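You operate a simulated robot arm through the tools that you are given. There is no shell and no other tool. Be economical: measure what you need, move in short steps, check, and stop when the job is done.

Carry out the task below with a simulated two-armed robot. There is one attempt and no reset: what you move stays moved.

Task
Pick up the leak foam can with one hand, pass it to the other hand and put it on the rest side. Set down upright: leak foam can.

It is judged by the outcome, as a careful person would: the job done as asked, and still so three seconds after it is handed in. It fails if anything else is knocked over, pushed out of place, dropped, spilled or broken.

Robot
Two 7-joint arms with two-finger parallel grippers on one trunk, on a base that drives. Base frame: it is fixed to the floor where the robot stands at the start and does not move with it; the origin is under the middle of the robot, x ahead of it, y to its left, z up. Lengths are in m, angles in degrees, forces in N, time in s.
The left shoulder is at the start at [0.06, 0.143, 0.991], the right one opposite. With the tool pointing down near the work surface each hand reaches from about 0.32 to 0.74 m from the robot's upright axis, wherever it stands, measured 20 degrees to its own side. Places, roughly: rest side [-0.8, 2.5, 0.8]. Payload 1.57 kg a hand.
Tool frame (each hand has its own): the origin (TCP) lies between the finger pads and is the grasp point; the fingertips stand 0.03 m ahead of it; z points along the fingers, y is the line along which they close. The gripper opens to 0.11 m. The fingers are 0.024 m wide and 0.012 m thick; the gripper's body (0.048 by 0.112 m) begins 0.078 m behind the TCP.
Orientation is that of the tool frame in the base frame, as a unit quaternion [w, x, y, z]. With the fingers straight down and closing along the base's y, the tool's x points along the base's -x, its y along +y and its z along -z.

Tools
- The arms move only by the tool nudge_tool. It takes "left_moves", "right_moves" or both (then of equal length, played together; a hand with none holds still); each is a list of rows, each a list of 6 numbers: the shift along the tool's x, y, z in m, then the turn, a rotation vector about the tool's x, y, z in degrees. In form: [[x, y, z, rx, ry, rz], ...]. A call has 1 to 10 rows; each row is the pose to reach, as a shift and turn from the pose commanded when the call began, along the tool's axes at that moment. "left_claw" and "right_claw" are, for a hand that has rows, the finger opening in m, from 0 to 0.11, set as the call begins (left out, the last holds). Rows are played at 5 a second. More than 0.05 m and 8.6 degrees between two rows, or a gripper value outside its range, and nothing of the call is played. Where a pose cannot be reached the arm comes as near as it can. A force on the tool above 40 N (or 10 N above the force at the start of the call, whichever is more), or a blocked arm, ends the call early, and 0.2 s more pass. The fingers move at their own pace (about 0.045 m/s each) and stop on an object; they squeeze with about 22 N. The grip force told is the motor's: it shows also when the fingers shut on nothing. Time passes only in rows, and 0.2 s behind the last, so rows that repeat a pose let the fingers close. The reply holds the time, the measured pose of the TCP, the force on the tool along the base axes, the opening and the grip force, in the units named above and with some noise, with the torque about the TCP (base axes, N m) and any sound that the robot's microphone picked up.
- Cameras (640 x 400 px; columns grow to the right, rows downward): "scene" is now at [0.0521, 0.017, 1.6096]; the picture's right is [0.19, -0.98, 0.00], its down [-0.67, -0.13, -0.73] and it looks along [0.72, 0.14, -0.68] (base axes); focal length 257 px, centre (320, 200). "left" rides on the left gripper at [0.07, -0.016, -0.141] in its tool frame; the picture's right is [0.23, 0.97, 0.00], its down [-0.86, 0.20, -0.48] and it looks along [-0.47, 0.11, 0.88] (tool axes); focal length 222 px, centre (320, 200). "right" rides on the right gripper at [0.07, 0.016, -0.141] in its tool frame; the picture's right is [-0.23, 0.97, 0.00], its down [-0.86, -0.20, -0.48] and it looks along [-0.47, -0.11, 0.88] (tool axes); focal length 222 px, centre (320, 200).
- capture(camera): a new picture of that camera. No time passes.
- raise_lower(by): slides the trunk up (or, below 0, down) by that many m; the arms and the scene camera ride with it, the base frame stays. It gives what a move gives, with no picture.
- roll_base(legs): drives the robot by 1 to 6 legs, each [ahead, left, turn to the left] in m, m and degrees, along the robot's own axes; the way and the turn of a leg run together, so that a leg with both is an arc; at most 1.5 m and 180 degrees a leg. The arms and the cameras ride along, it lands a little off, and it stops where it bumps. It gives what a move gives.
- pan_tilt(pan, tilt): turns the head with the scene camera to pan (to the left, within 86 degrees either way) and tilt (down, from -29 to 69), counted from straight ahead of the robot. It gives what a move gives.
- locate(camera, pixels): for up to 12 pixels [column, row] of the newest picture of that camera ("zoom" is the newest enlarged one), the place [x, y, z] in the base frame of the surface seen there, good to about 0.003 m. No time passes.
- close_up(camera, box): a new picture of the part [left, top, right, bottom] of that camera's present view, enlarged. No time passes.
- job_done(): hands the job in; it is judged then, once.

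Work in short steps. Measure before you move; look again where a grasp or a placing could have gone wrong, and mend it. You have 80 turns and 58 pictures in all, those below and enlarged ones among them. Open the grippers and draw the arms clear of the work before you hand the job in, unless the task says otherwise; then end with one line.

The tools are called as a command line: name --argument value ..., lists and objects as JSON in quotes. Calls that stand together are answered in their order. nudge_tool: Moves the arms, as the interface text tells. Its arguments: {"type":"object","properties":{"left_moves":{"type":"array"},"left_claw":{"type":"number"},"right_moves":{"type":"array"},"right_claw":{"type":"number"}},"required":[]} The other tools are called the same way: raise_lower (by) slides the trunk up or down; roll_base (legs) drives the base; pan_tilt (pan, tilt) turns the head that bears the scene camera; capture (camera) takes a picture; locate (camera, pixels) gives the place of the surface under pixels of a picture; close_up (camera, box) takes an enlarged picture of a part of a camera's view; job_done () hands the job in.

At the start:

```text
time: 0.0
left_tcp_pos: [0.4049, 0.2205, 1.1624]
left_tcp_rot: [-0.001, -0.001, 1.0, 0.001]
left_ft_force: [0.2, -0.4, 1.2]
left_wrist_torque: [-0.01, -0.05, 0.01]
left_width: 0.1098
left_grasp_force: 0.0
right_tcp_pos: [0.5034, -0.1758, 1.1632]
right_tcp_rot: [0.001, 0.001, 1.0, 0.0]
right_ft_force: [0.3, -0.1, 0.6]
right_wrist_torque: [0.02, 0.0, -0.01]
right_width: 0.1102
right_grasp_force: 0.0
trunk travel left (down, up): [-0.59, 0.0]
robot x, y, heading: [0.0006, -0.0028, 0.1]
head pan, tilt: [11.2, 42.7]
```

scene: 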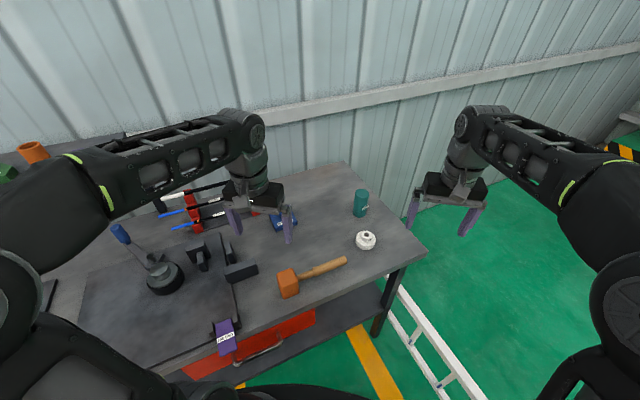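
right: 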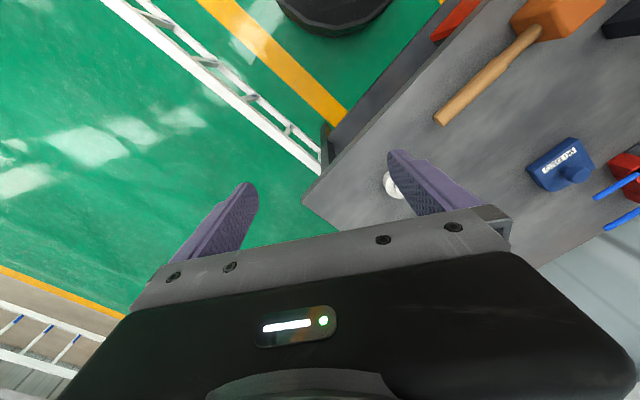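
left: 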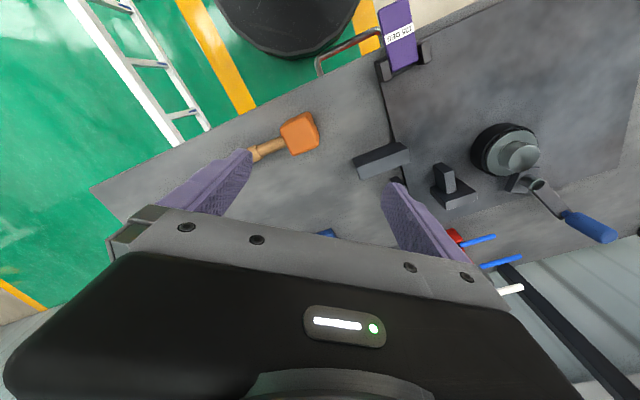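

The teal cylinder at (361,203) could be the leak foam can; I enlarge it and the rest of the table to read labels.

close_up --camera "scene" --box '[260, 160, 440, 280]'

locate --camera "scene" --pixels '[[361, 192], [361, 205], [360, 215], [366, 240], [345, 163], [425, 255], [340, 260], [385, 230], [375, 195]]'

pan_tilt --pan 80 --tilt 35

capture --camera "scene"

```text
3.33 times, centred on (350, 220) of scene
```

zoom: 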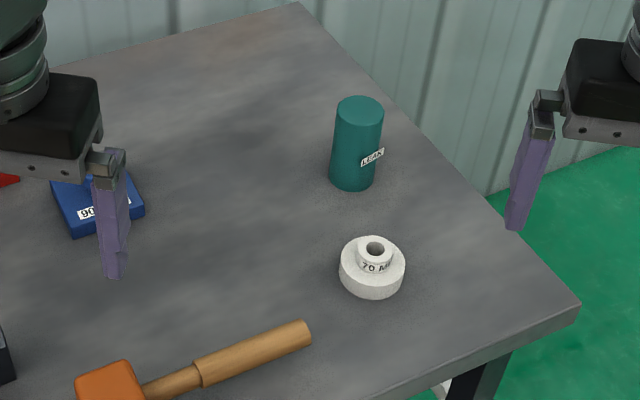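

```text
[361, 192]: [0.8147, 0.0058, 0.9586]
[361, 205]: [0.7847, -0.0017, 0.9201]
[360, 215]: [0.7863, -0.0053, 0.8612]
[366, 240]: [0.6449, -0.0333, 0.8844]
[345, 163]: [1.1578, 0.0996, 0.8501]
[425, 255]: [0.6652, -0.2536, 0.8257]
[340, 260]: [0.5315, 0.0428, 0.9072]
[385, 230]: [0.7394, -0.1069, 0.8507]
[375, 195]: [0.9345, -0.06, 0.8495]
```

```text
time: 1.4
left_tcp_pos: [0.4059, 0.221, 1.1633]
left_tcp_rot: [0.0, 0.0, 1.0, 0.0]
left_ft_force: [0.3, -0.2, -0.1]
left_wrist_torque: [0.02, 0.03, 0.01]
left_width: 0.1101
left_grasp_force: 0.0
right_tcp_pos: [0.5021, -0.1752, 1.1631]
right_tcp_rot: [0.001, 0.0, 1.0, -0.001]
right_ft_force: [1.1, -0.9, -0.3]
right_wrist_torque: [0.02, 0.01, 0.02]
right_width: 0.1103
right_grasp_force: 0.2
trunk travel left (down, up): [-0.59, 0.0]
robot x, y, heading: [-0.0035, 0.0022, -0.1]
head pan, tilt: [80.0, 35.0]
```

```text
53 pictures are left
```

scene: 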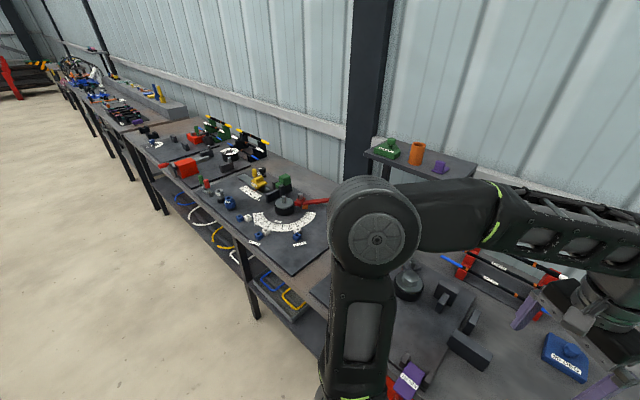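

The can reads "LEAK" and stands at about (0.80,0,0.85–0.96). Now looking for the rest side near (-0.8,2.5,0.8); I measure some points of this view and look further left.

locate --camera "scene" --pixels '[[250, 210], [180, 165], [120, 110], [150, 260], [60, 250], [330, 210], [440, 165], [20, 70]]'

pan_tilt --pan 86 --tilt 15

capture --camera "scene"

```text
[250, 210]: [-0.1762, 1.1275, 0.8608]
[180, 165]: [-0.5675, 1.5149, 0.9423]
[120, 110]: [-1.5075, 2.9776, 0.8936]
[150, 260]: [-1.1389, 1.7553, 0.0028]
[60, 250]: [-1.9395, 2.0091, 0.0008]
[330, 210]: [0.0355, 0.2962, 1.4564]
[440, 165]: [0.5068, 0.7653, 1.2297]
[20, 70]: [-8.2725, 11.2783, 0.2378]
```

```text
time: 2.2
left_tcp_pos: [0.4058, 0.2197, 1.1618]
left_tcp_rot: [0.0, 0.0, 1.0, 0.0]
left_ft_force: [0.5, 1.0, -0.6]
left_wrist_torque: [0.05, -0.01, -0.03]
left_width: 0.1098
left_grasp_force: 0.0
right_tcp_pos: [0.5025, -0.175, 1.1631]
right_tcp_rot: [0.0, 0.0, 1.0, 0.0]
right_ft_force: [0.0, -0.5, 0.4]
right_wrist_torque: [0.0, -0.02, -0.02]
right_width: 0.1098
right_grasp_force: 0.0
trunk travel left (down, up): [-0.59, 0.0]
robot x, y, heading: [-0.0013, -0.0002, -0.3]
head pan, tilt: [85.9, 15.0]
```

```text
52 pictures are left
```

scene: 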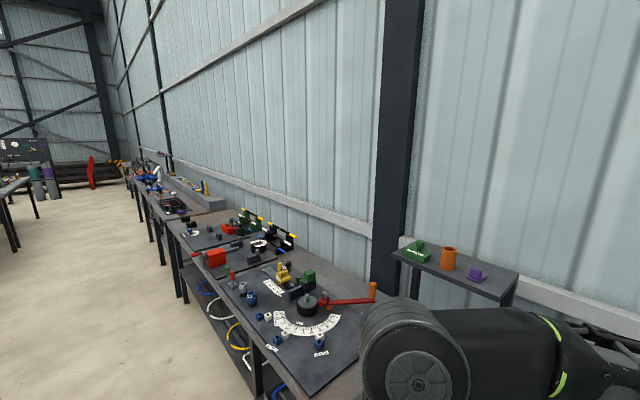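

The bench line recedes to the left along the wall; I enlarge the area near (200,210), where (-0.8,2.5) should be.

locate --camera "scene" --pixels '[[190, 208], [215, 205], [205, 235], [230, 225], [260, 235], [270, 320], [185, 185], [160, 210], [200, 190], [290, 255], [230, 310], [460, 285]]'

close_up --camera "scene" --box '[120, 140, 320, 265]'

```text
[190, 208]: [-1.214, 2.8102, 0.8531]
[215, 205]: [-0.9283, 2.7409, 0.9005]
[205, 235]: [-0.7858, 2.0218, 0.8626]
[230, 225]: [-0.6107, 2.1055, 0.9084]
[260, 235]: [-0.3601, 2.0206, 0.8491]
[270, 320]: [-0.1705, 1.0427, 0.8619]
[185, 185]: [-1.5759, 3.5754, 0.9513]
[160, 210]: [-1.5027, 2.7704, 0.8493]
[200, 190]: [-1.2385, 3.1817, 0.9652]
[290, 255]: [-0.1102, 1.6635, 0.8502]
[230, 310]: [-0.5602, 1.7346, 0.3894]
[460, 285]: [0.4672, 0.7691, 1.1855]
```

```text
3.20 times, centred on (220, 202) of scene
```

zoom: 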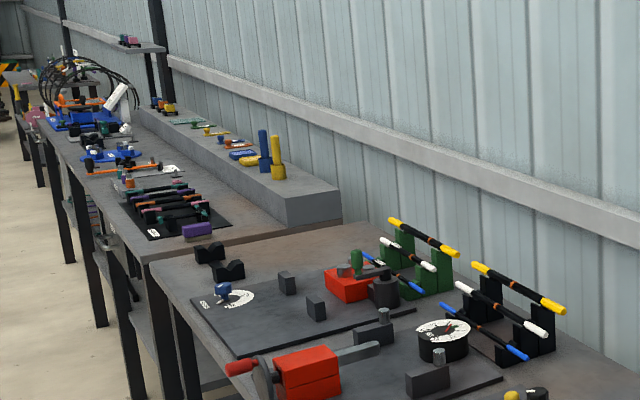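

The rest-side point sits on the second bench, which I'll inspect when nearer. First I look at the near table and robot surroundings to plan the pick.

pan_tilt --pan 0 --tilt 58

capture --camera "scene"

```text
time: 3.8
left_tcp_pos: [0.4057, 0.2216, 1.163]
left_tcp_rot: [0.0, 0.0, 1.0, 0.0]
left_ft_force: [-0.1, -0.4, -0.1]
left_wrist_torque: [0.04, -0.01, -0.04]
left_width: 0.1099
left_grasp_force: 0.0
right_tcp_pos: [0.5034, -0.1757, 1.163]
right_tcp_rot: [0.001, 0.0, 1.0, 0.0]
right_ft_force: [-0.6, 0.2, -0.3]
right_wrist_torque: [0.04, 0.03, 0.0]
right_width: 0.1101
right_grasp_force: 0.0
trunk travel left (down, up): [-0.59, 0.0]
robot x, y, heading: [0.0025, -0.0041, -0.1]
head pan, tilt: [0.0, 58.0]
```

```text
50 pictures are left
```

scene: 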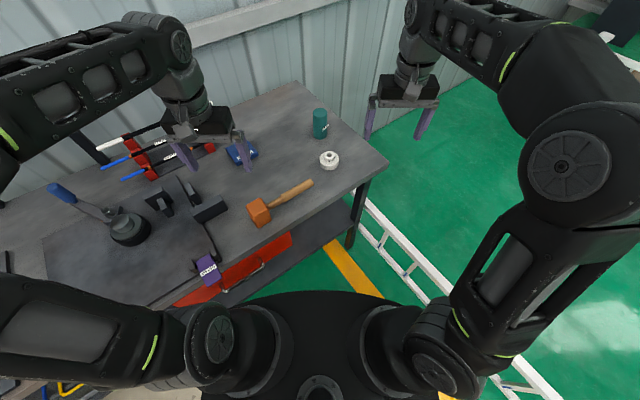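

locate --camera "scene" --pixels '[[388, 165], [330, 203], [250, 260], [170, 306], [320, 112], [320, 125], [330, 160], [290, 193], [258, 212], [207, 270], [240, 152], [320, 292]]'

close_up --camera "scene" --box '[280, 90, 376, 150]'

locate --camera "zoom" --pixels '[[270, 130], [222, 230], [316, 230], [270, 315]]'

```text
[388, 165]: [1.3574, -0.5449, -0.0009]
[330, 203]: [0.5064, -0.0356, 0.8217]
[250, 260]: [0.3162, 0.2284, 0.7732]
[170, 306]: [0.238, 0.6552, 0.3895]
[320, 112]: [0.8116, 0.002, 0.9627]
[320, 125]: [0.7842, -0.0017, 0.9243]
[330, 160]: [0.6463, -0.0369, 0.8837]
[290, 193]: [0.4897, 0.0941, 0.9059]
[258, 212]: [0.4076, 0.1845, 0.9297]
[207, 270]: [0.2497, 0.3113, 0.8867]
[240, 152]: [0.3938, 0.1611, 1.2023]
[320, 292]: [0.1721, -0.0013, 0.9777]
```

```text
6.67 times, centred on (328, 120) of scene
```

zoom: 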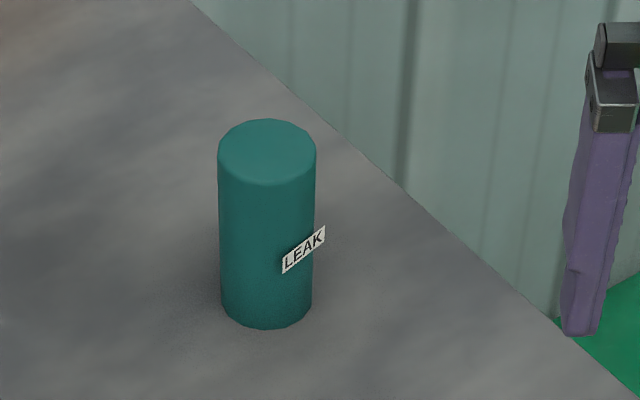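

```text
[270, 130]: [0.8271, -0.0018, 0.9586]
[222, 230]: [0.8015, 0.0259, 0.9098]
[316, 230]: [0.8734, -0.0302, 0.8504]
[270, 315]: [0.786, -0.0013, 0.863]
```

The can is at centre (0.811, 0.001), radius about 0.027, z 0.85–0.96; the valve at (0.646,-0.035) is in front of it. I'll shift the base slightly ahead and right, parallel to the table edge, so the left arm can reach it.

roll_base --legs '[[0.12, -0.15, 0]]'

```text
time: 5.4
left_tcp_pos: [0.5256, 0.0719, 1.1618]
left_tcp_rot: [0.0, -0.001, 1.0, 0.0]
left_ft_force: [0.2, 0.3, -0.1]
left_wrist_torque: [0.0, 0.02, 0.01]
left_width: 0.1098
left_grasp_force: 0.1
right_tcp_pos: [0.6247, -0.325, 1.1623]
right_tcp_rot: [0.0, -0.001, 1.0, 0.001]
right_ft_force: [0.3, -0.9, 0.3]
right_wrist_torque: [0.03, 0.03, 0.0]
right_width: 0.11
right_grasp_force: 0.1
trunk travel left (down, up): [-0.59, 0.0]
robot x, y, heading: [0.1187, -0.1473, -0.0]
head pan, tilt: [0.0, 58.0]
```

Base landed as planned. Left hand goes to a pre-grasp about 0.13 m back from the can, pitched 45° and yawed 20° right, fingers open.

nudge_tool --left_moves '[[-0.025, -0.005, 0.022, 0.98, -5.56, 2.36], [-0.05, -0.01, 0.0445, 1.95, -11.1, 4.7], [-0.075, -0.015, 0.067, 2.9, -16.7, 7.1], [-0.1, -0.02, 0.089, 3.9, -22.2, 9.45], [-0.124, -0.025, 0.111, 4.9, -27.8, 11.8], [-0.149, -0.03, 0.1335, 5.85, -33.4, 14.2], [-0.174, -0.035, 0.156, 6.8, -38.9, 16.5], [-0.199, -0.04, 0.178, 7.8, -44.5, 18.9], [-0.199, -0.04, 0.178, 7.8, -44.5, 18.9]]' --left_claw 0.1

capture --camera "left"

capture --camera "scene"

```text
time: 7.4
left_tcp_pos: [0.7217, 0.0308, 0.9873]
left_tcp_rot: [0.377, 0.159, 0.91, -0.065]
left_ft_force: [-0.2, -0.1, 0.4]
left_wrist_torque: [-0.01, -0.01, 0.03]
left_width: 0.0999
left_grasp_force: 0.0
right_tcp_pos: [0.6224, -0.3248, 1.1625]
right_tcp_rot: [0.001, -0.001, 1.0, 0.0]
right_ft_force: [0.2, -0.8, -0.7]
right_wrist_torque: [0.01, -0.03, 0.01]
right_width: 0.1098
right_grasp_force: 0.0
trunk travel left (down, up): [-0.59, 0.0]
robot x, y, heading: [0.1189, -0.1489, 0.2]
head pan, tilt: [0.0, 58.0]
```

```text
48 pictures are left
```

left: 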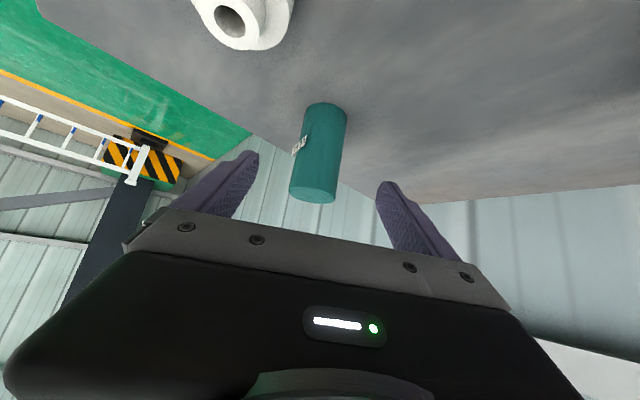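

```text
47 pictures are left
```

scene: 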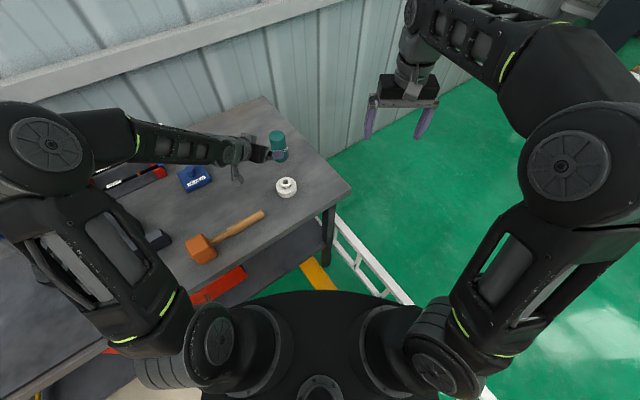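

Can is centred between the fingers (fingers at columns ~230/400, can ~318). I advance 0.134 m along the tool axis, staying open.

nudge_tool --left_moves '[[0, 0.001, 0.03, 0, 0, 0], [0, 0.002, 0.06, 0, 0, 0], [0, 0.002, 0.09, 0, 0, 0], [0, 0.002, 0.115, 0, 0, 0], [0, 0.002, 0.132, 0, 0, 0]]'

capture --camera "left"

close_up --camera "scene" --box '[200, 90, 360, 190]'

```text
time: 8.6
left_tcp_pos: [0.8136, 0.0019, 0.8892]
left_tcp_rot: [0.377, 0.16, 0.91, -0.067]
left_ft_force: [-0.3, -0.6, -0.6]
left_wrist_torque: [-0.01, 0.03, 0.0]
left_width: 0.1
left_grasp_force: 0.1
right_tcp_pos: [0.6241, -0.3235, 1.1628]
right_tcp_rot: [0.001, -0.001, 1.0, 0.0]
right_ft_force: [1.0, -0.5, 0.0]
right_wrist_torque: [0.02, 0.03, 0.01]
right_width: 0.11
right_grasp_force: 0.1
trunk travel left (down, up): [-0.59, 0.0]
robot x, y, heading: [0.1205, -0.1515, 0.0]
head pan, tilt: [0.0, 58.0]
```

```text
46 pictures are left
```

left: 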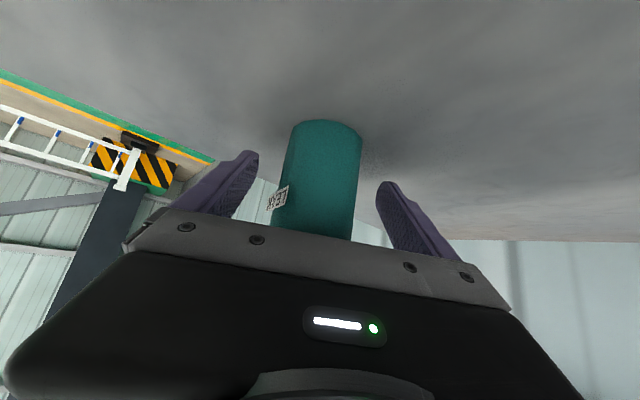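

```text
4.00 times, centred on (280, 140) of scene
```

zoom: 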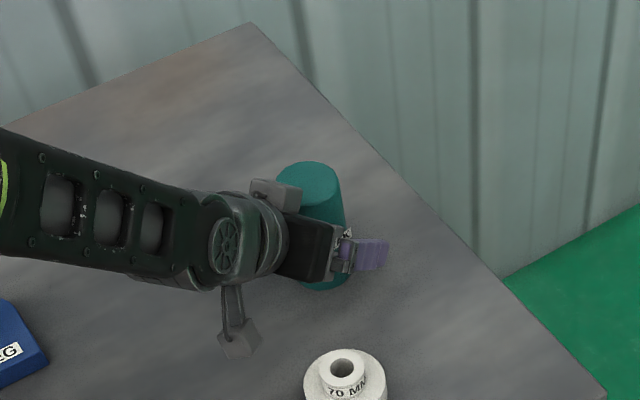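

The can stands squarely between the fingers; closing now.

nudge_tool --left_moves '[[0, 0, 0, 0, 0, 0], [0, 0, 0, 0, 0, 0], [0, 0, 0, 0, 0, 0], [0, 0, 0, 0, 0, 0], [0, 0, 0, 0, 0, 0]]' --left_claw 0.03

```text
time: 9.8
left_tcp_pos: [0.8124, 0.0017, 0.8908]
left_tcp_rot: [0.377, 0.161, 0.91, -0.066]
left_ft_force: [-0.5, -1.7, -0.2]
left_wrist_torque: [-0.02, -0.01, 0.01]
left_width: 0.0549
left_grasp_force: 22.3
right_tcp_pos: [0.6233, -0.3232, 1.1645]
right_tcp_rot: [0.002, -0.001, 1.0, 0.0]
right_ft_force: [0.2, 0.0, 0.7]
right_wrist_torque: [-0.01, 0.0, -0.01]
right_width: 0.1098
right_grasp_force: 0.0
trunk travel left (down, up): [-0.59, 0.0]
robot x, y, heading: [0.1181, -0.1477, 0.1]
head pan, tilt: [0.0, 58.0]
```

Gripped (width 0.055, 22 N). I lift 0.2 m straight up, then bring it back in front of the robot.

nudge_tool --left_moves '[[-0.014, 0, -0.014, 0, 0, 0], [-0.042, 0, -0.042, 0, 0, 0], [-0.07, 0, -0.07, 0, 0, 0], [-0.105, 0, -0.105, 0, 0, 0], [-0.141, 0, -0.141, 0, 0, 0], [-0.126, -0.037, -0.164, 0, 0, 0], [-0.111, -0.074, -0.187, 0, 0, 0], [-0.096, -0.111, -0.21, 0, 0, 0], [-0.081, -0.148, -0.233, 0, 0, 0], [-0.067, -0.186, -0.257, 0, 0, 0]]'

capture --camera "scene"

capture --camera "left"

```text
refused: row 5 steps farther than a row can; nothing moved
```

```text
44 pictures are left
```

scene: 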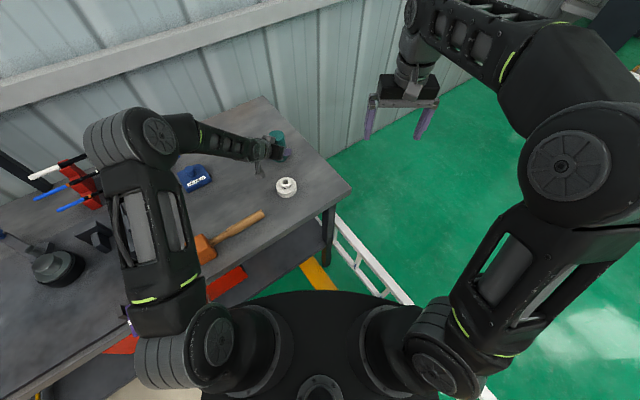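

```text
43 pictures are left
```

left: 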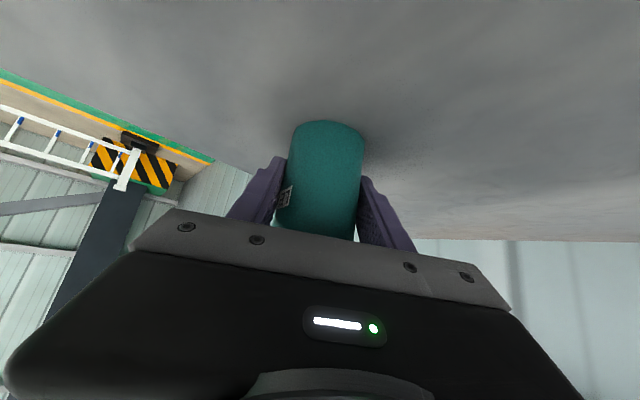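

The step rows were too long; I lift first in smaller steps.

nudge_tool --left_moves '[[-0.014, 0, -0.014, 0, 0, 0], [-0.042, 0, -0.042, 0, 0, 0], [-0.07, 0, -0.07, 0, 0, 0], [-0.1, 0, -0.1, 0, 0, 0], [-0.13, 0, -0.13, 0, 0, 0], [-0.155, 0, -0.155, 0, 0, 0]]'

nudge_tool --left_moves '[[0.016, -0.031, -0.016, 0, 0, 0], [0.032, -0.062, -0.032, 0, 0, 0], [0.048, -0.093, -0.048, 0, 0, 0], [0.064, -0.124, -0.064, 0, 0, 0], [0.08, -0.155, -0.08, 0, 0, 0], [0.095, -0.186, -0.095, 0, 0, 0]]'

capture --camera "scene"

capture --camera "left"

```text
time: 11.2
left_tcp_pos: [0.8148, 0.0014, 1.1115]
left_tcp_rot: [0.376, 0.16, 0.91, -0.066]
left_ft_force: [-0.7, -0.2, -1.2]
left_wrist_torque: [0.04, 0.02, 0.02]
left_width: 0.0554
left_grasp_force: 22.1
right_tcp_pos: [0.6233, -0.3236, 1.1626]
right_tcp_rot: [0.002, -0.001, 1.0, 0.0]
right_ft_force: [-0.3, -1.1, 0.6]
right_wrist_torque: [0.02, 0.0, -0.02]
right_width: 0.1099
right_grasp_force: 0.0
trunk travel left (down, up): [-0.59, 0.0]
robot x, y, heading: [0.1168, -0.1478, 0.1]
head pan, tilt: [0.0, 58.0]
```

```text
time: 12.6
left_tcp_pos: [0.6241, -0.1261, 1.1095]
left_tcp_rot: [0.378, 0.159, 0.91, -0.065]
left_ft_force: [-0.7, -0.4, -0.5]
left_wrist_torque: [0.02, -0.04, 0.02]
left_width: 0.055
left_grasp_force: 21.7
right_tcp_pos: [0.6223, -0.3242, 1.1615]
right_tcp_rot: [0.001, 0.0, 1.0, 0.0]
right_ft_force: [-0.3, 0.3, -0.3]
right_wrist_torque: [0.03, 0.0, 0.05]
right_width: 0.11
right_grasp_force: 0.1
trunk travel left (down, up): [-0.59, 0.0]
robot x, y, heading: [0.1214, -0.1473, -0.1]
head pan, tilt: [0.0, 58.0]
```

```text
42 pictures are left
```

scene: 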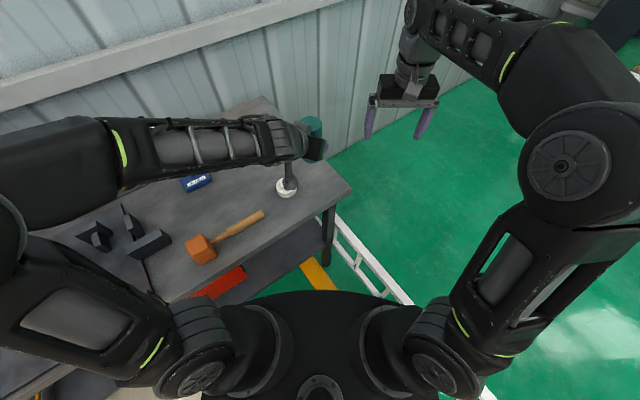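

```text
41 pictures are left
```

left: 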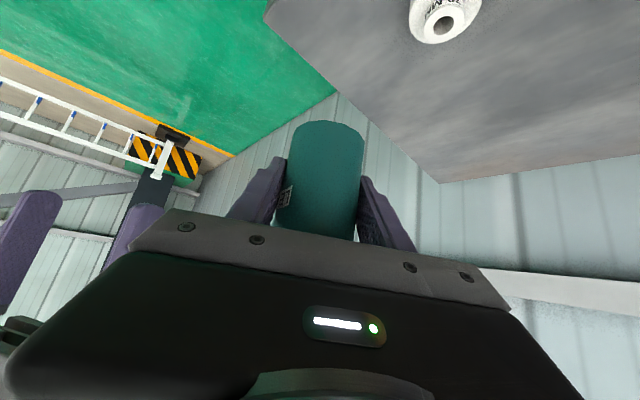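

The can hangs firm in the left hand (top at z≈1.18). I lower the left hand 0.08 m and bring the right hand above the can, yawed so its fingers close parallel to the left hand's.

nudge_tool --left_moves '[[0.015, 0, 0.015, 0, 0, 0], [0.03, 0, 0.03, 0, 0, 0], [0.045, 0, 0.045, 0, 0, 0], [0.0566, 0, 0.0566, 0, 0, 0], [0.0566, 0, 0.0566, 0, 0, 0], [0.0566, 0, 0.0566, 0, 0, 0], [0.0566, 0, 0.0566, 0, 0, 0], [0.0566, 0, 0.0566, 0, 0, 0]]' --right_moves '[[0, 0, -0.03, 0, 0, 4], [0, 0, -0.06, 0, 0, 8], [-0.001, 0.03, -0.07, 0, 0, 12], [-0.002, 0.065, -0.07, 0, 0, 16], [-0.003, 0.1, -0.07, 0, 0, 20], [-0.004, 0.14, -0.07, 0, 0, 20], [-0.0055, 0.175, -0.07, 0, 0, 20], [-0.0055, 0.195, -0.07, 0, 0, 20]]' --right_claw 0.1

capture --camera "right"

capture --camera "scene"

```text
time: 14.4
left_tcp_pos: [0.6205, -0.1272, 1.0297]
left_tcp_rot: [0.377, 0.159, 0.91, -0.065]
left_ft_force: [-0.1, -0.5, 0.3]
left_wrist_torque: [0.05, 0.0, 0.01]
left_width: 0.0549
left_grasp_force: 21.7
right_tcp_pos: [0.6257, -0.2223, 1.1657]
right_tcp_rot: [0.002, 0.174, 0.985, 0.0]
right_ft_force: [-0.2, 0.2, 0.7]
right_wrist_torque: [-0.04, 0.0, -0.03]
right_width: 0.1002
right_grasp_force: 0.0
right hand out of reach, approached as far as the arm can: row 1, 2, 3, 4, 5, 6, 7, 8
trunk travel left (down, up): [-0.59, 0.0]
robot x, y, heading: [0.1207, -0.1502, 0.1]
head pan, tilt: [0.0, 58.0]
```

```text
40 pictures are left
```

right: 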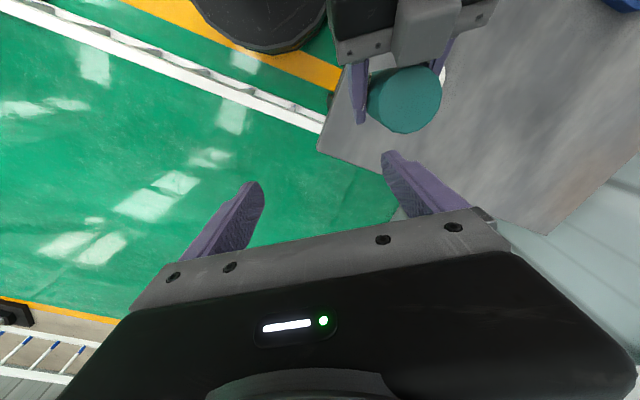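

```text
39 pictures are left
```

scene: 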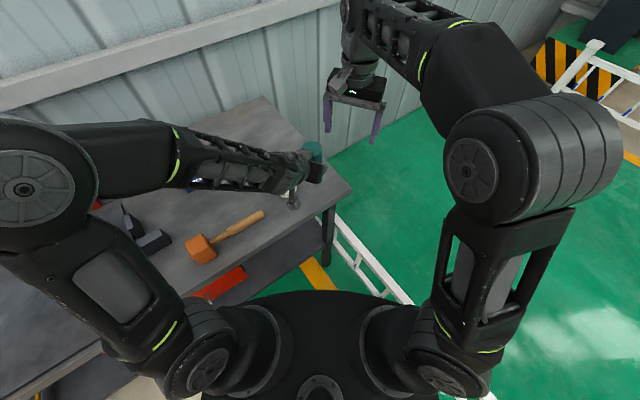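

The right arm cannot reach that high so far out (it stopped at y −0.222, z 1.166), still clear of the can. I bring the left hand 0.08 m nearer and 0.05 m lower.

nudge_tool --left_moves '[[0.03, -0.009, -0.006, 0, 0, 0], [0.06, -0.018, -0.012, 0, 0, 0], [0.0886, -0.027, -0.018, 0, 0, 0], [0.0886, -0.027, -0.018, 0, 0, 0]]'

nudge_tool --right_moves '[[0, 0, 0, 0, 0, 0]]'

```text
time: 15.4
left_tcp_pos: [0.5606, -0.1367, 0.9821]
left_tcp_rot: [0.376, 0.158, 0.911, -0.065]
left_ft_force: [0.8, 0.2, -0.8]
left_wrist_torque: [0.01, -0.02, 0.03]
left_width: 0.0551
left_grasp_force: 22.1
left hand out of reach, approached as far as the arm can: row 3, 4
right_tcp_pos: [0.6262, -0.221, 1.1655]
right_tcp_rot: [0.0, 0.173, 0.985, 0.001]
right_ft_force: [0.5, 0.3, 0.2]
right_wrist_torque: [-0.03, 0.0, -0.01]
right_width: 0.1
right_grasp_force: 0.0
trunk travel left (down, up): [-0.59, 0.0]
robot x, y, heading: [0.1219, -0.1504, 0.2]
head pan, tilt: [0.0, 58.0]
```

```text
time: 15.8
left_tcp_pos: [0.5611, -0.1377, 0.9819]
left_tcp_rot: [0.377, 0.16, 0.91, -0.067]
left_ft_force: [0.0, 0.0, -1.6]
left_wrist_torque: [0.0, -0.01, 0.0]
left_width: 0.0551
left_grasp_force: 22.3
right_tcp_pos: [0.626, -0.2214, 1.165]
right_tcp_rot: [0.001, 0.173, 0.985, 0.001]
right_ft_force: [-0.3, -0.3, 0.9]
right_wrist_torque: [-0.01, 0.01, 0.0]
right_width: 0.0999
right_grasp_force: 0.1
trunk travel left (down, up): [-0.59, 0.0]
robot x, y, heading: [0.1195, -0.1501, 0.3]
head pan, tilt: [0.0, 58.0]
```

Left stopped at (0.561,−0.1375,0.982), can top about 1.05. I test the right hand with a small move to see what its commanded pose is.

nudge_tool --right_moves '[[0, 0, 0.015, 0, 0, 0], [0, 0, 0.015, 0, 0, 0]]'

```text
time: 16.4
left_tcp_pos: [0.5609, -0.1371, 0.9824]
left_tcp_rot: [0.376, 0.159, 0.91, -0.065]
left_ft_force: [-0.1, -0.7, -0.5]
left_wrist_torque: [0.0, -0.01, 0.02]
left_width: 0.055
left_grasp_force: 21.9
right_tcp_pos: [0.6256, -0.2223, 1.1498]
right_tcp_rot: [0.001, 0.173, 0.985, 0.001]
right_ft_force: [0.6, 0.2, -0.1]
right_wrist_torque: [0.02, 0.04, -0.01]
right_width: 0.1
right_grasp_force: 0.0
trunk travel left (down, up): [-0.59, 0.0]
robot x, y, heading: [0.1181, -0.1492, 0.1]
head pan, tilt: [0.0, 58.0]
```

Commands start from the reached pose. Right hand moves above the can at (0.565,−0.140,1.13).

nudge_tool --right_moves '[[0.02, 0.014, 0.005, 0, 0, 0], [0.042, 0.028, 0.01, 0, 0, 0], [0.064, 0.043, 0.015, 0, 0, 0], [0.0848, 0.057, 0.02, 0, 0, 0], [0.0848, 0.057, 0.02, 0, 0, 0]]'

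capture --camera "right"

capture --camera "scene"

```text
time: 17.6
left_tcp_pos: [0.5611, -0.137, 0.9802]
left_tcp_rot: [0.376, 0.16, 0.91, -0.066]
left_ft_force: [0.4, -0.6, -1.5]
left_wrist_torque: [-0.03, -0.03, 0.02]
left_width: 0.055
left_grasp_force: 21.9
right_tcp_pos: [0.5663, -0.141, 1.1277]
right_tcp_rot: [0.001, 0.173, 0.985, 0.0]
right_ft_force: [0.8, -0.3, -0.1]
right_wrist_torque: [-0.03, -0.01, 0.01]
right_width: 0.1001
right_grasp_force: 0.1
trunk travel left (down, up): [-0.59, 0.0]
robot x, y, heading: [0.1193, -0.1483, 0.1]
head pan, tilt: [0.0, 58.0]
```

```text
38 pictures are left
```

right: 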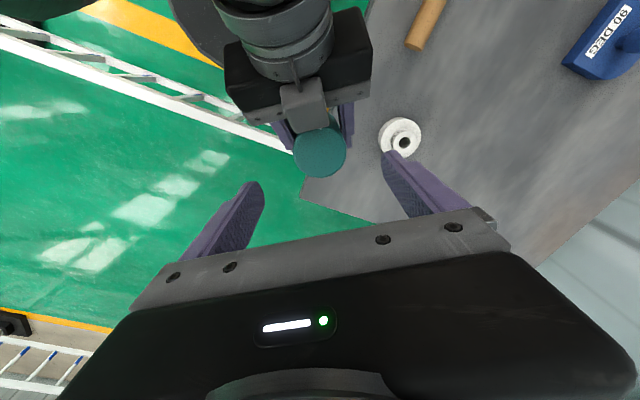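

```text
37 pictures are left
```

scene: 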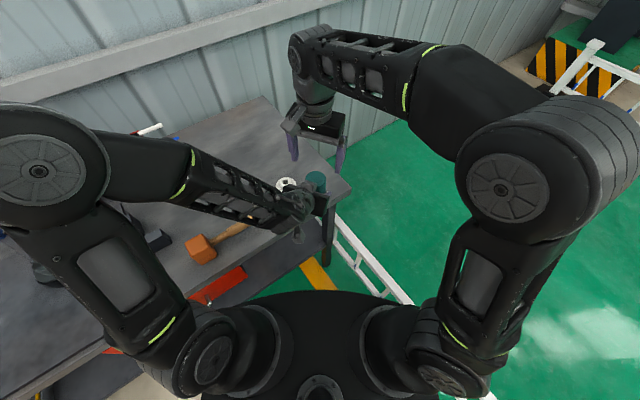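

Measuring the can top and the left gripper's bracket from the right camera before descending.

locate --camera "right" --pixels '[[320, 150], [298, 150], [343, 150], [320, 172], [310, 132], [303, 118], [303, 95], [325, 100], [285, 100], [250, 85], [360, 70], [300, 60]]'

close_up --camera "right" --box '[200, 40, 440, 190]'

```text
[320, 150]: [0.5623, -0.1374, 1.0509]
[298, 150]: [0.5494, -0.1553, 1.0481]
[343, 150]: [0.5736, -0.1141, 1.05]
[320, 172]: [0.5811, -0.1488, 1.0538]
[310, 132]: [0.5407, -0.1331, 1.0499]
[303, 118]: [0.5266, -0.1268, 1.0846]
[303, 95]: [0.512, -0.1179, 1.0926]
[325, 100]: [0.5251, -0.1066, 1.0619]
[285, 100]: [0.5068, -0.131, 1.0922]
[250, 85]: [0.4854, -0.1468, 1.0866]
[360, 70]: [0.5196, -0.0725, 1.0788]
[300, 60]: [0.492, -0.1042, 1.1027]
```

```text
2.67 times, centred on (320, 115) of right
```

zoom: 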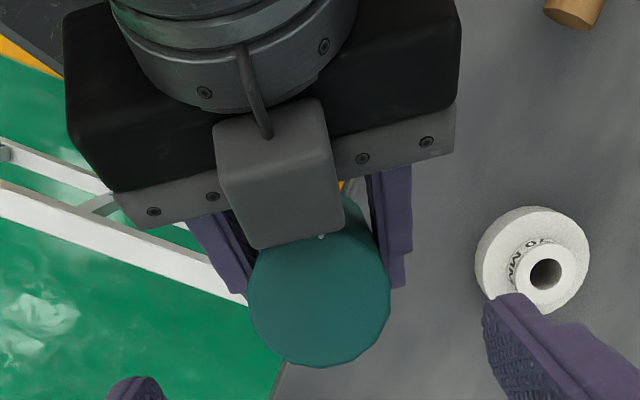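

Can top centre ≈ (0.561,−0.137,1.05), bracket stays at r ≥ 0.036 clear of the right fingers. Descending 0.085 m so the right fingers take the can's top 0.035 m above the left ones.

nudge_tool --right_moves '[[0, 0, 0.025, 0, 0, 0], [0, 0, 0.05, 0, 0, 0], [0, 0, 0.07, 0, 0, 0], [0, 0, 0.085, 0, 0, 0], [0, 0, 0.085, 0, 0, 0]]'

capture --camera "right"

close_up --camera "scene" --box '[240, 100, 400, 260]'

```text
time: 18.8
left_tcp_pos: [0.5623, -0.1366, 0.9818]
left_tcp_rot: [0.376, 0.159, 0.911, -0.066]
left_ft_force: [0.8, 0.4, -1.0]
left_wrist_torque: [0.02, -0.02, 0.02]
left_width: 0.0549
left_grasp_force: 22.1
right_tcp_pos: [0.5662, -0.14, 1.0417]
right_tcp_rot: [0.0, 0.173, 0.985, 0.0]
right_ft_force: [0.1, 0.2, -1.3]
right_wrist_torque: [-0.01, 0.0, -0.02]
right_width: 0.1
right_grasp_force: 0.0
trunk travel left (down, up): [-0.59, 0.0]
robot x, y, heading: [0.1239, -0.1514, 0.1]
head pan, tilt: [0.0, 58.0]
```

```text
35 pictures are left
```

right: 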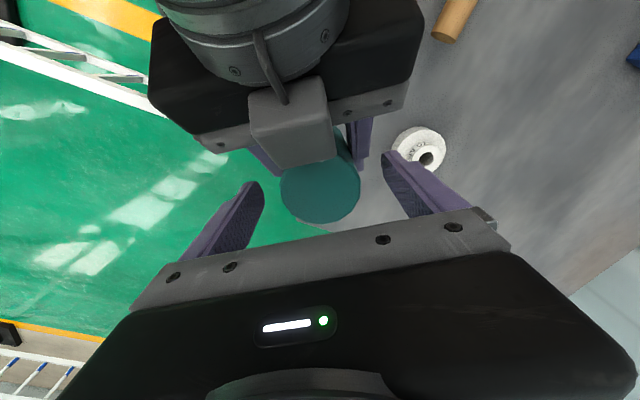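

```text
2.50 times, centred on (320, 180) of scene
```

zoom: 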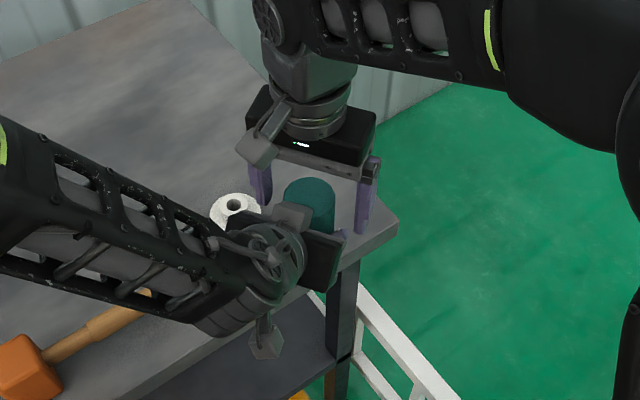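

Can is centred between the right fingers (columns ~255 and ~390, can ~320). Closing the right hand.

nudge_tool --right_moves '[[0, 0, 0, 0, 0, 0], [0, 0, 0, 0, 0, 0], [0, 0, 0, 0, 0, 0], [0, 0, 0, 0, 0, 0], [0, 0, 0, 0, 0, 0]]' --right_claw 0.03

capture --camera "right"

```text
time: 20.0
left_tcp_pos: [0.561, -0.138, 0.9819]
left_tcp_rot: [0.376, 0.16, 0.911, -0.066]
left_ft_force: [-4.6, -7.0, 2.3]
left_wrist_torque: [0.18, -0.14, 0.04]
left_width: 0.0551
left_grasp_force: 22.0
right_tcp_pos: [0.5662, -0.1406, 1.0423]
right_tcp_rot: [0.001, 0.172, 0.985, 0.001]
right_ft_force: [3.5, 6.2, -2.6]
right_wrist_torque: [0.14, -0.14, -0.05]
right_width: 0.0546
right_grasp_force: 21.6
trunk travel left (down, up): [-0.59, 0.0]
robot x, y, heading: [0.1225, -0.1489, -0.1]
head pan, tilt: [0.0, 58.0]
```

```text
33 pictures are left
```

right: 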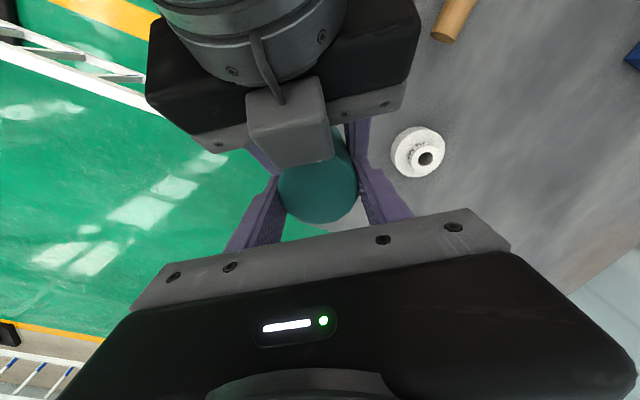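

Both hands grip the can (22 N each). Opening the left hand fully, right holding still.

nudge_tool --left_moves '[[0, 0, 0, 0, 0, 0], [0, 0, 0, 0, 0, 0], [0, 0, 0, 0, 0, 0], [0, 0, 0, 0, 0, 0]]' --left_claw 0.11

```text
time: 21.0
left_tcp_pos: [0.5613, -0.1368, 0.9814]
left_tcp_rot: [0.376, 0.16, 0.91, -0.066]
left_ft_force: [-0.2, -0.4, 0.1]
left_wrist_torque: [-0.02, -0.01, 0.03]
left_width: 0.1098
left_grasp_force: 0.1
right_tcp_pos: [0.5665, -0.1404, 1.0416]
right_tcp_rot: [0.002, 0.173, 0.985, 0.0]
right_ft_force: [-0.1, -0.3, 0.1]
right_wrist_torque: [0.03, 0.01, -0.01]
right_width: 0.0549
right_grasp_force: 22.1
trunk travel left (down, up): [-0.59, 0.0]
robot x, y, heading: [0.1187, -0.151, 0.2]
head pan, tilt: [0.0, 58.0]
```

Left is open and the right holds the can alone. I draw the right hand away horizontally (tool −x) out of the left fingers.

nudge_tool --right_moves '[[-0.02, 0, 0, 0, 0, 0], [-0.045, 0, 0, 0, 0, 0], [-0.07, 0, 0, 0, 0, 0], [-0.1, 0, 0, 0, 0, 0], [-0.12, 0, 0, 0, 0, 0], [-0.12, 0, 0, 0, 0, 0]]'

capture --camera "right"

capture --camera "scene"

```text
time: 22.4
left_tcp_pos: [0.5612, -0.1377, 0.9808]
left_tcp_rot: [0.376, 0.16, 0.91, -0.065]
left_ft_force: [0.7, -1.3, -0.3]
left_wrist_torque: [0.01, 0.01, -0.01]
left_width: 0.1099
left_grasp_force: 0.1
right_tcp_pos: [0.6792, -0.1807, 1.0419]
right_tcp_rot: [0.0, 0.173, 0.985, 0.0]
right_ft_force: [-0.4, -0.4, -0.2]
right_wrist_torque: [-0.03, -0.02, 0.01]
right_width: 0.0547
right_grasp_force: 22.1
trunk travel left (down, up): [-0.59, 0.0]
robot x, y, heading: [0.1212, -0.1464, -0.0]
head pan, tilt: [0.0, 58.0]
```

```text
32 pictures are left
```

right: 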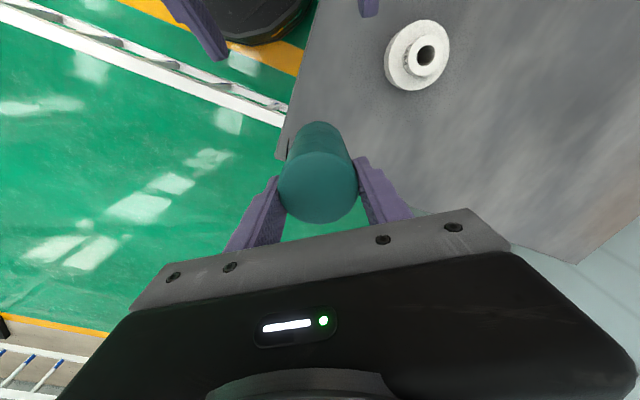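

```text
31 pictures are left
```

scene: 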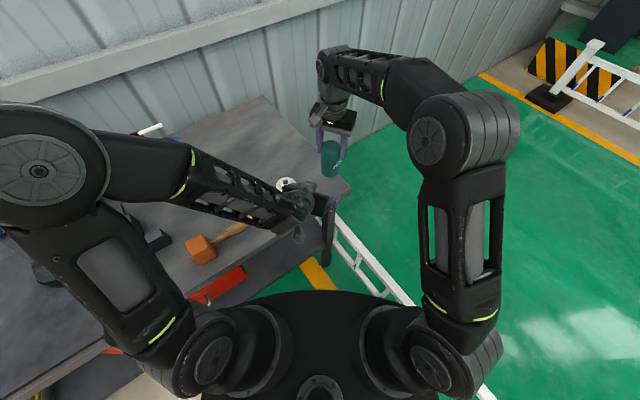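

The pass succeeded. I fold the left arm back to its start posture and bring the right hand with the can nearer and up, for driving.

nudge_tool --left_moves '[[-0.007, 0.023, -0.025, -0.98, 5.56, -2.36], [-0.013, 0.046, -0.05, -1.95, 11.1, -4.7], [-0.02, 0.069, -0.075, -2.9, 16.7, -7.1], [-0.027, 0.092, -0.1, -3.9, 22.2, -9.45], [-0.033, 0.114, -0.125, -4.9, 27.8, -11.8], [-0.04, 0.137, -0.15, -5.85, 33.4, -14.2], [-0.046, 0.16, -0.175, -6.8, 38.9, -16.5], [-0.053, 0.183, -0.2, -7.8, 44.5, -18.9]]' --right_moves '[[0.003, -0.021, -0.008, 0, 0, 0], [0.006, -0.042, -0.015, 0, 0, 0], [0.009, -0.063, -0.022, 0, 0, 0], [0.012, -0.084, -0.03, 0, 0, 0], [0.015, -0.105, -0.038, 0, 0, 0], [0.018, -0.126, -0.045, 0, 0, 0], [0.021, -0.147, -0.052, 0, 0, 0], [0.025, -0.168, -0.06, 0, 0, 0]]'

pan_tilt --pan 86 --tilt 40

capture --camera "scene"

```text
time: 24.2
left_tcp_pos: [0.5254, 0.0674, 1.1598]
left_tcp_rot: [-0.001, -0.001, 1.0, 0.0]
left_ft_force: [0.1, 0.4, -0.7]
left_wrist_torque: [-0.01, 0.02, -0.01]
left_width: 0.11
left_grasp_force: 0.0
right_tcp_pos: [0.5992, -0.3307, 1.1026]
right_tcp_rot: [0.001, 0.174, 0.985, 0.0]
right_ft_force: [0.6, 1.0, -0.2]
right_wrist_torque: [0.02, 0.02, -0.02]
right_width: 0.0549
right_grasp_force: 22.2
trunk travel left (down, up): [-0.59, 0.0]
robot x, y, heading: [0.1194, -0.1538, -0.1]
head pan, tilt: [0.0, 58.0]
```

```text
time: 25.8
left_tcp_pos: [0.5264, 0.0687, 1.1591]
left_tcp_rot: [0.0, -0.001, 1.0, -0.001]
left_ft_force: [0.0, 0.6, 0.1]
left_wrist_torque: [-0.01, 0.02, 0.0]
left_width: 0.1102
left_grasp_force: 0.1
right_tcp_pos: [0.5987, -0.3307, 1.1036]
right_tcp_rot: [0.001, 0.173, 0.985, 0.0]
right_ft_force: [0.4, 0.7, -0.5]
right_wrist_torque: [0.02, 0.01, -0.02]
right_width: 0.0549
right_grasp_force: 22.4
trunk travel left (down, up): [-0.59, 0.0]
robot x, y, heading: [0.122, -0.1502, -0.1]
head pan, tilt: [85.9, 40.0]
```

```text
30 pictures are left
```

scene: 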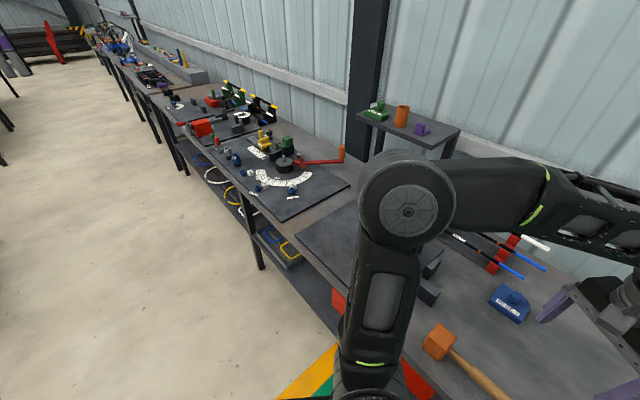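

Floor left along the benches looks clear. I back off from the table edge, turn 35° left to face the bench line, and strafe left part of the way.

roll_base --legs '[[-0.28, -0.2, 0], [0, 0, 35.6], [0, 1.2, 0]]'

pan_tilt --pan 50 --tilt 30

capture --camera "scene"

```text
time: 35.4
left_tcp_pos: [-0.6487, 1.0322, 1.1601]
left_tcp_rot: [0.0, -0.3, 0.954, 0.0]
left_ft_force: [-0.2, -0.4, -0.5]
left_wrist_torque: [0.01, -0.04, 0.01]
left_width: 0.11
left_grasp_force: 0.0
right_tcp_pos: [-0.3606, 0.7458, 1.1032]
right_tcp_rot: [0.001, -0.13, 0.991, 0.0]
right_ft_force: [-0.5, 0.4, -0.5]
right_wrist_torque: [0.0, 0.0, -0.03]
right_width: 0.0546
right_grasp_force: 22.2
trunk travel left (down, up): [-0.59, 0.0]
robot x, y, heading: [-0.8546, 0.6215, 34.8]
head pan, tilt: [85.9, 40.0]
```

```text
time: 36.4
left_tcp_pos: [-0.6501, 1.0314, 1.16]
left_tcp_rot: [0.0, -0.3, 0.954, 0.0]
left_ft_force: [0.2, 0.5, -0.1]
left_wrist_torque: [0.0, -0.01, -0.02]
left_width: 0.1098
left_grasp_force: 0.0
right_tcp_pos: [-0.3608, 0.746, 1.1028]
right_tcp_rot: [0.001, -0.129, 0.992, 0.001]
right_ft_force: [-0.2, 0.4, -0.2]
right_wrist_torque: [0.02, -0.04, 0.01]
right_width: 0.0549
right_grasp_force: 21.6
trunk travel left (down, up): [-0.59, 0.0]
robot x, y, heading: [-0.8592, 0.6187, 34.7]
head pan, tilt: [50.0, 30.0]
```

```text
29 pictures are left
```

scene: 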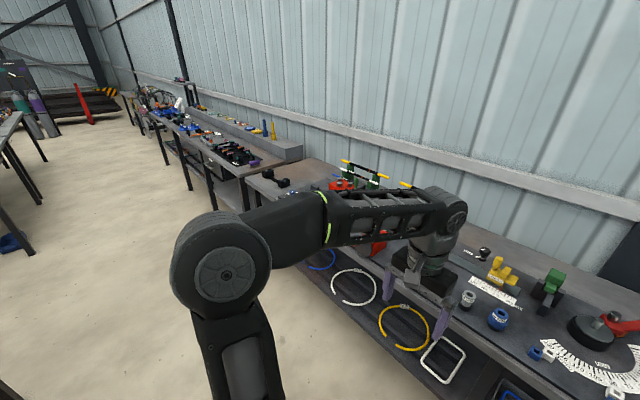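

Way ahead is clear; I strafe 1.45 m further left to stand in front of the rest-side point and look.

roll_base --legs '[[0, 1.45, 0]]'

pan_tilt --pan 0 --tilt 40

capture --camera "scene"

```text
time: 43.8
left_tcp_pos: [-1.5115, 2.2454, 1.16]
left_tcp_rot: [0.0, -0.307, 0.952, 0.0]
left_ft_force: [-0.3, -0.6, 0.1]
left_wrist_torque: [0.0, -0.02, -0.01]
left_width: 0.1101
left_grasp_force: 0.1
right_tcp_pos: [-1.2203, 1.963, 1.1037]
right_tcp_rot: [0.001, -0.136, 0.991, 0.0]
right_ft_force: [-0.2, 0.4, -1.0]
right_wrist_torque: [-0.02, -0.03, 0.0]
right_width: 0.0548
right_grasp_force: 21.6
trunk travel left (down, up): [-0.59, 0.0]
robot x, y, heading: [-1.7162, 1.8318, 35.6]
head pan, tilt: [50.0, 30.0]
```

```text
time: 45.0
left_tcp_pos: [-1.5127, 2.2448, 1.1599]
left_tcp_rot: [0.0, -0.306, 0.952, -0.001]
left_ft_force: [0.5, -0.1, 0.0]
left_wrist_torque: [0.01, 0.03, 0.02]
left_width: 0.11
left_grasp_force: 0.1
right_tcp_pos: [-1.2216, 1.9631, 1.102]
right_tcp_rot: [0.0, -0.136, 0.991, 0.0]
right_ft_force: [-0.5, 0.0, -1.2]
right_wrist_torque: [0.0, -0.01, 0.01]
right_width: 0.0547
right_grasp_force: 21.9
trunk travel left (down, up): [-0.59, 0.0]
robot x, y, heading: [-1.7159, 1.8321, 35.7]
head pan, tilt: [0.0, 40.0]
```

```text
28 pictures are left
```

scene: 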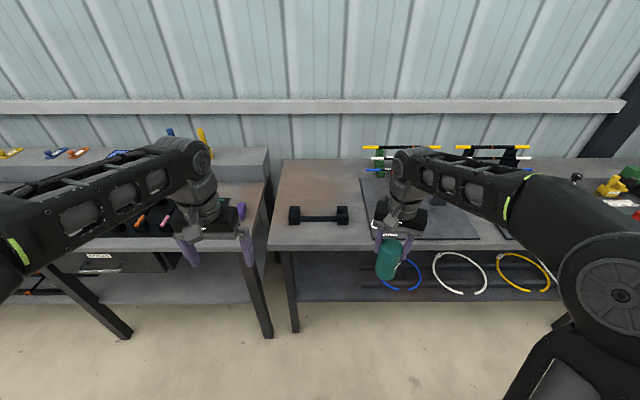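

Ahead is the bench with a free area (cols 280–360) and a black two-block object at (318,214). Enlarging to read labels and measuring.

close_up --camera "scene" --box '[250, 130, 490, 260]'

locate --camera "scene" --pixels '[[285, 165], [270, 245], [320, 180], [320, 195], [318, 214], [295, 205], [345, 205], [320, 235], [355, 240], [365, 185], [343, 185], [305, 170]]'

```text
2.67 times, centred on (370, 195) of scene
```

zoom: 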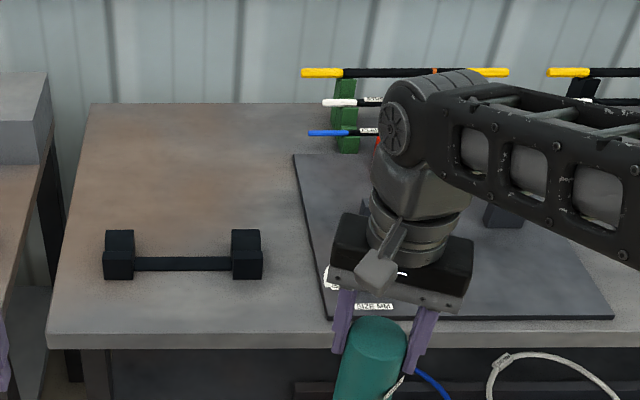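

```text
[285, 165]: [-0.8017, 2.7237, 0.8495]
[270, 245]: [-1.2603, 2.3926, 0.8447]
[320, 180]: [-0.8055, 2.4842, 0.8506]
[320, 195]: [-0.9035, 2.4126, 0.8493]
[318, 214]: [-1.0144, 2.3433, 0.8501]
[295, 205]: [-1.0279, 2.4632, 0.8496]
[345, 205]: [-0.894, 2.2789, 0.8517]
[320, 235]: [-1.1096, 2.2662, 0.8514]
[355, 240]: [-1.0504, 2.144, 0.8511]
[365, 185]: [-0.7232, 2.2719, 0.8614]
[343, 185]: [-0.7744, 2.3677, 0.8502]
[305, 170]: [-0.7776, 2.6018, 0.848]
```

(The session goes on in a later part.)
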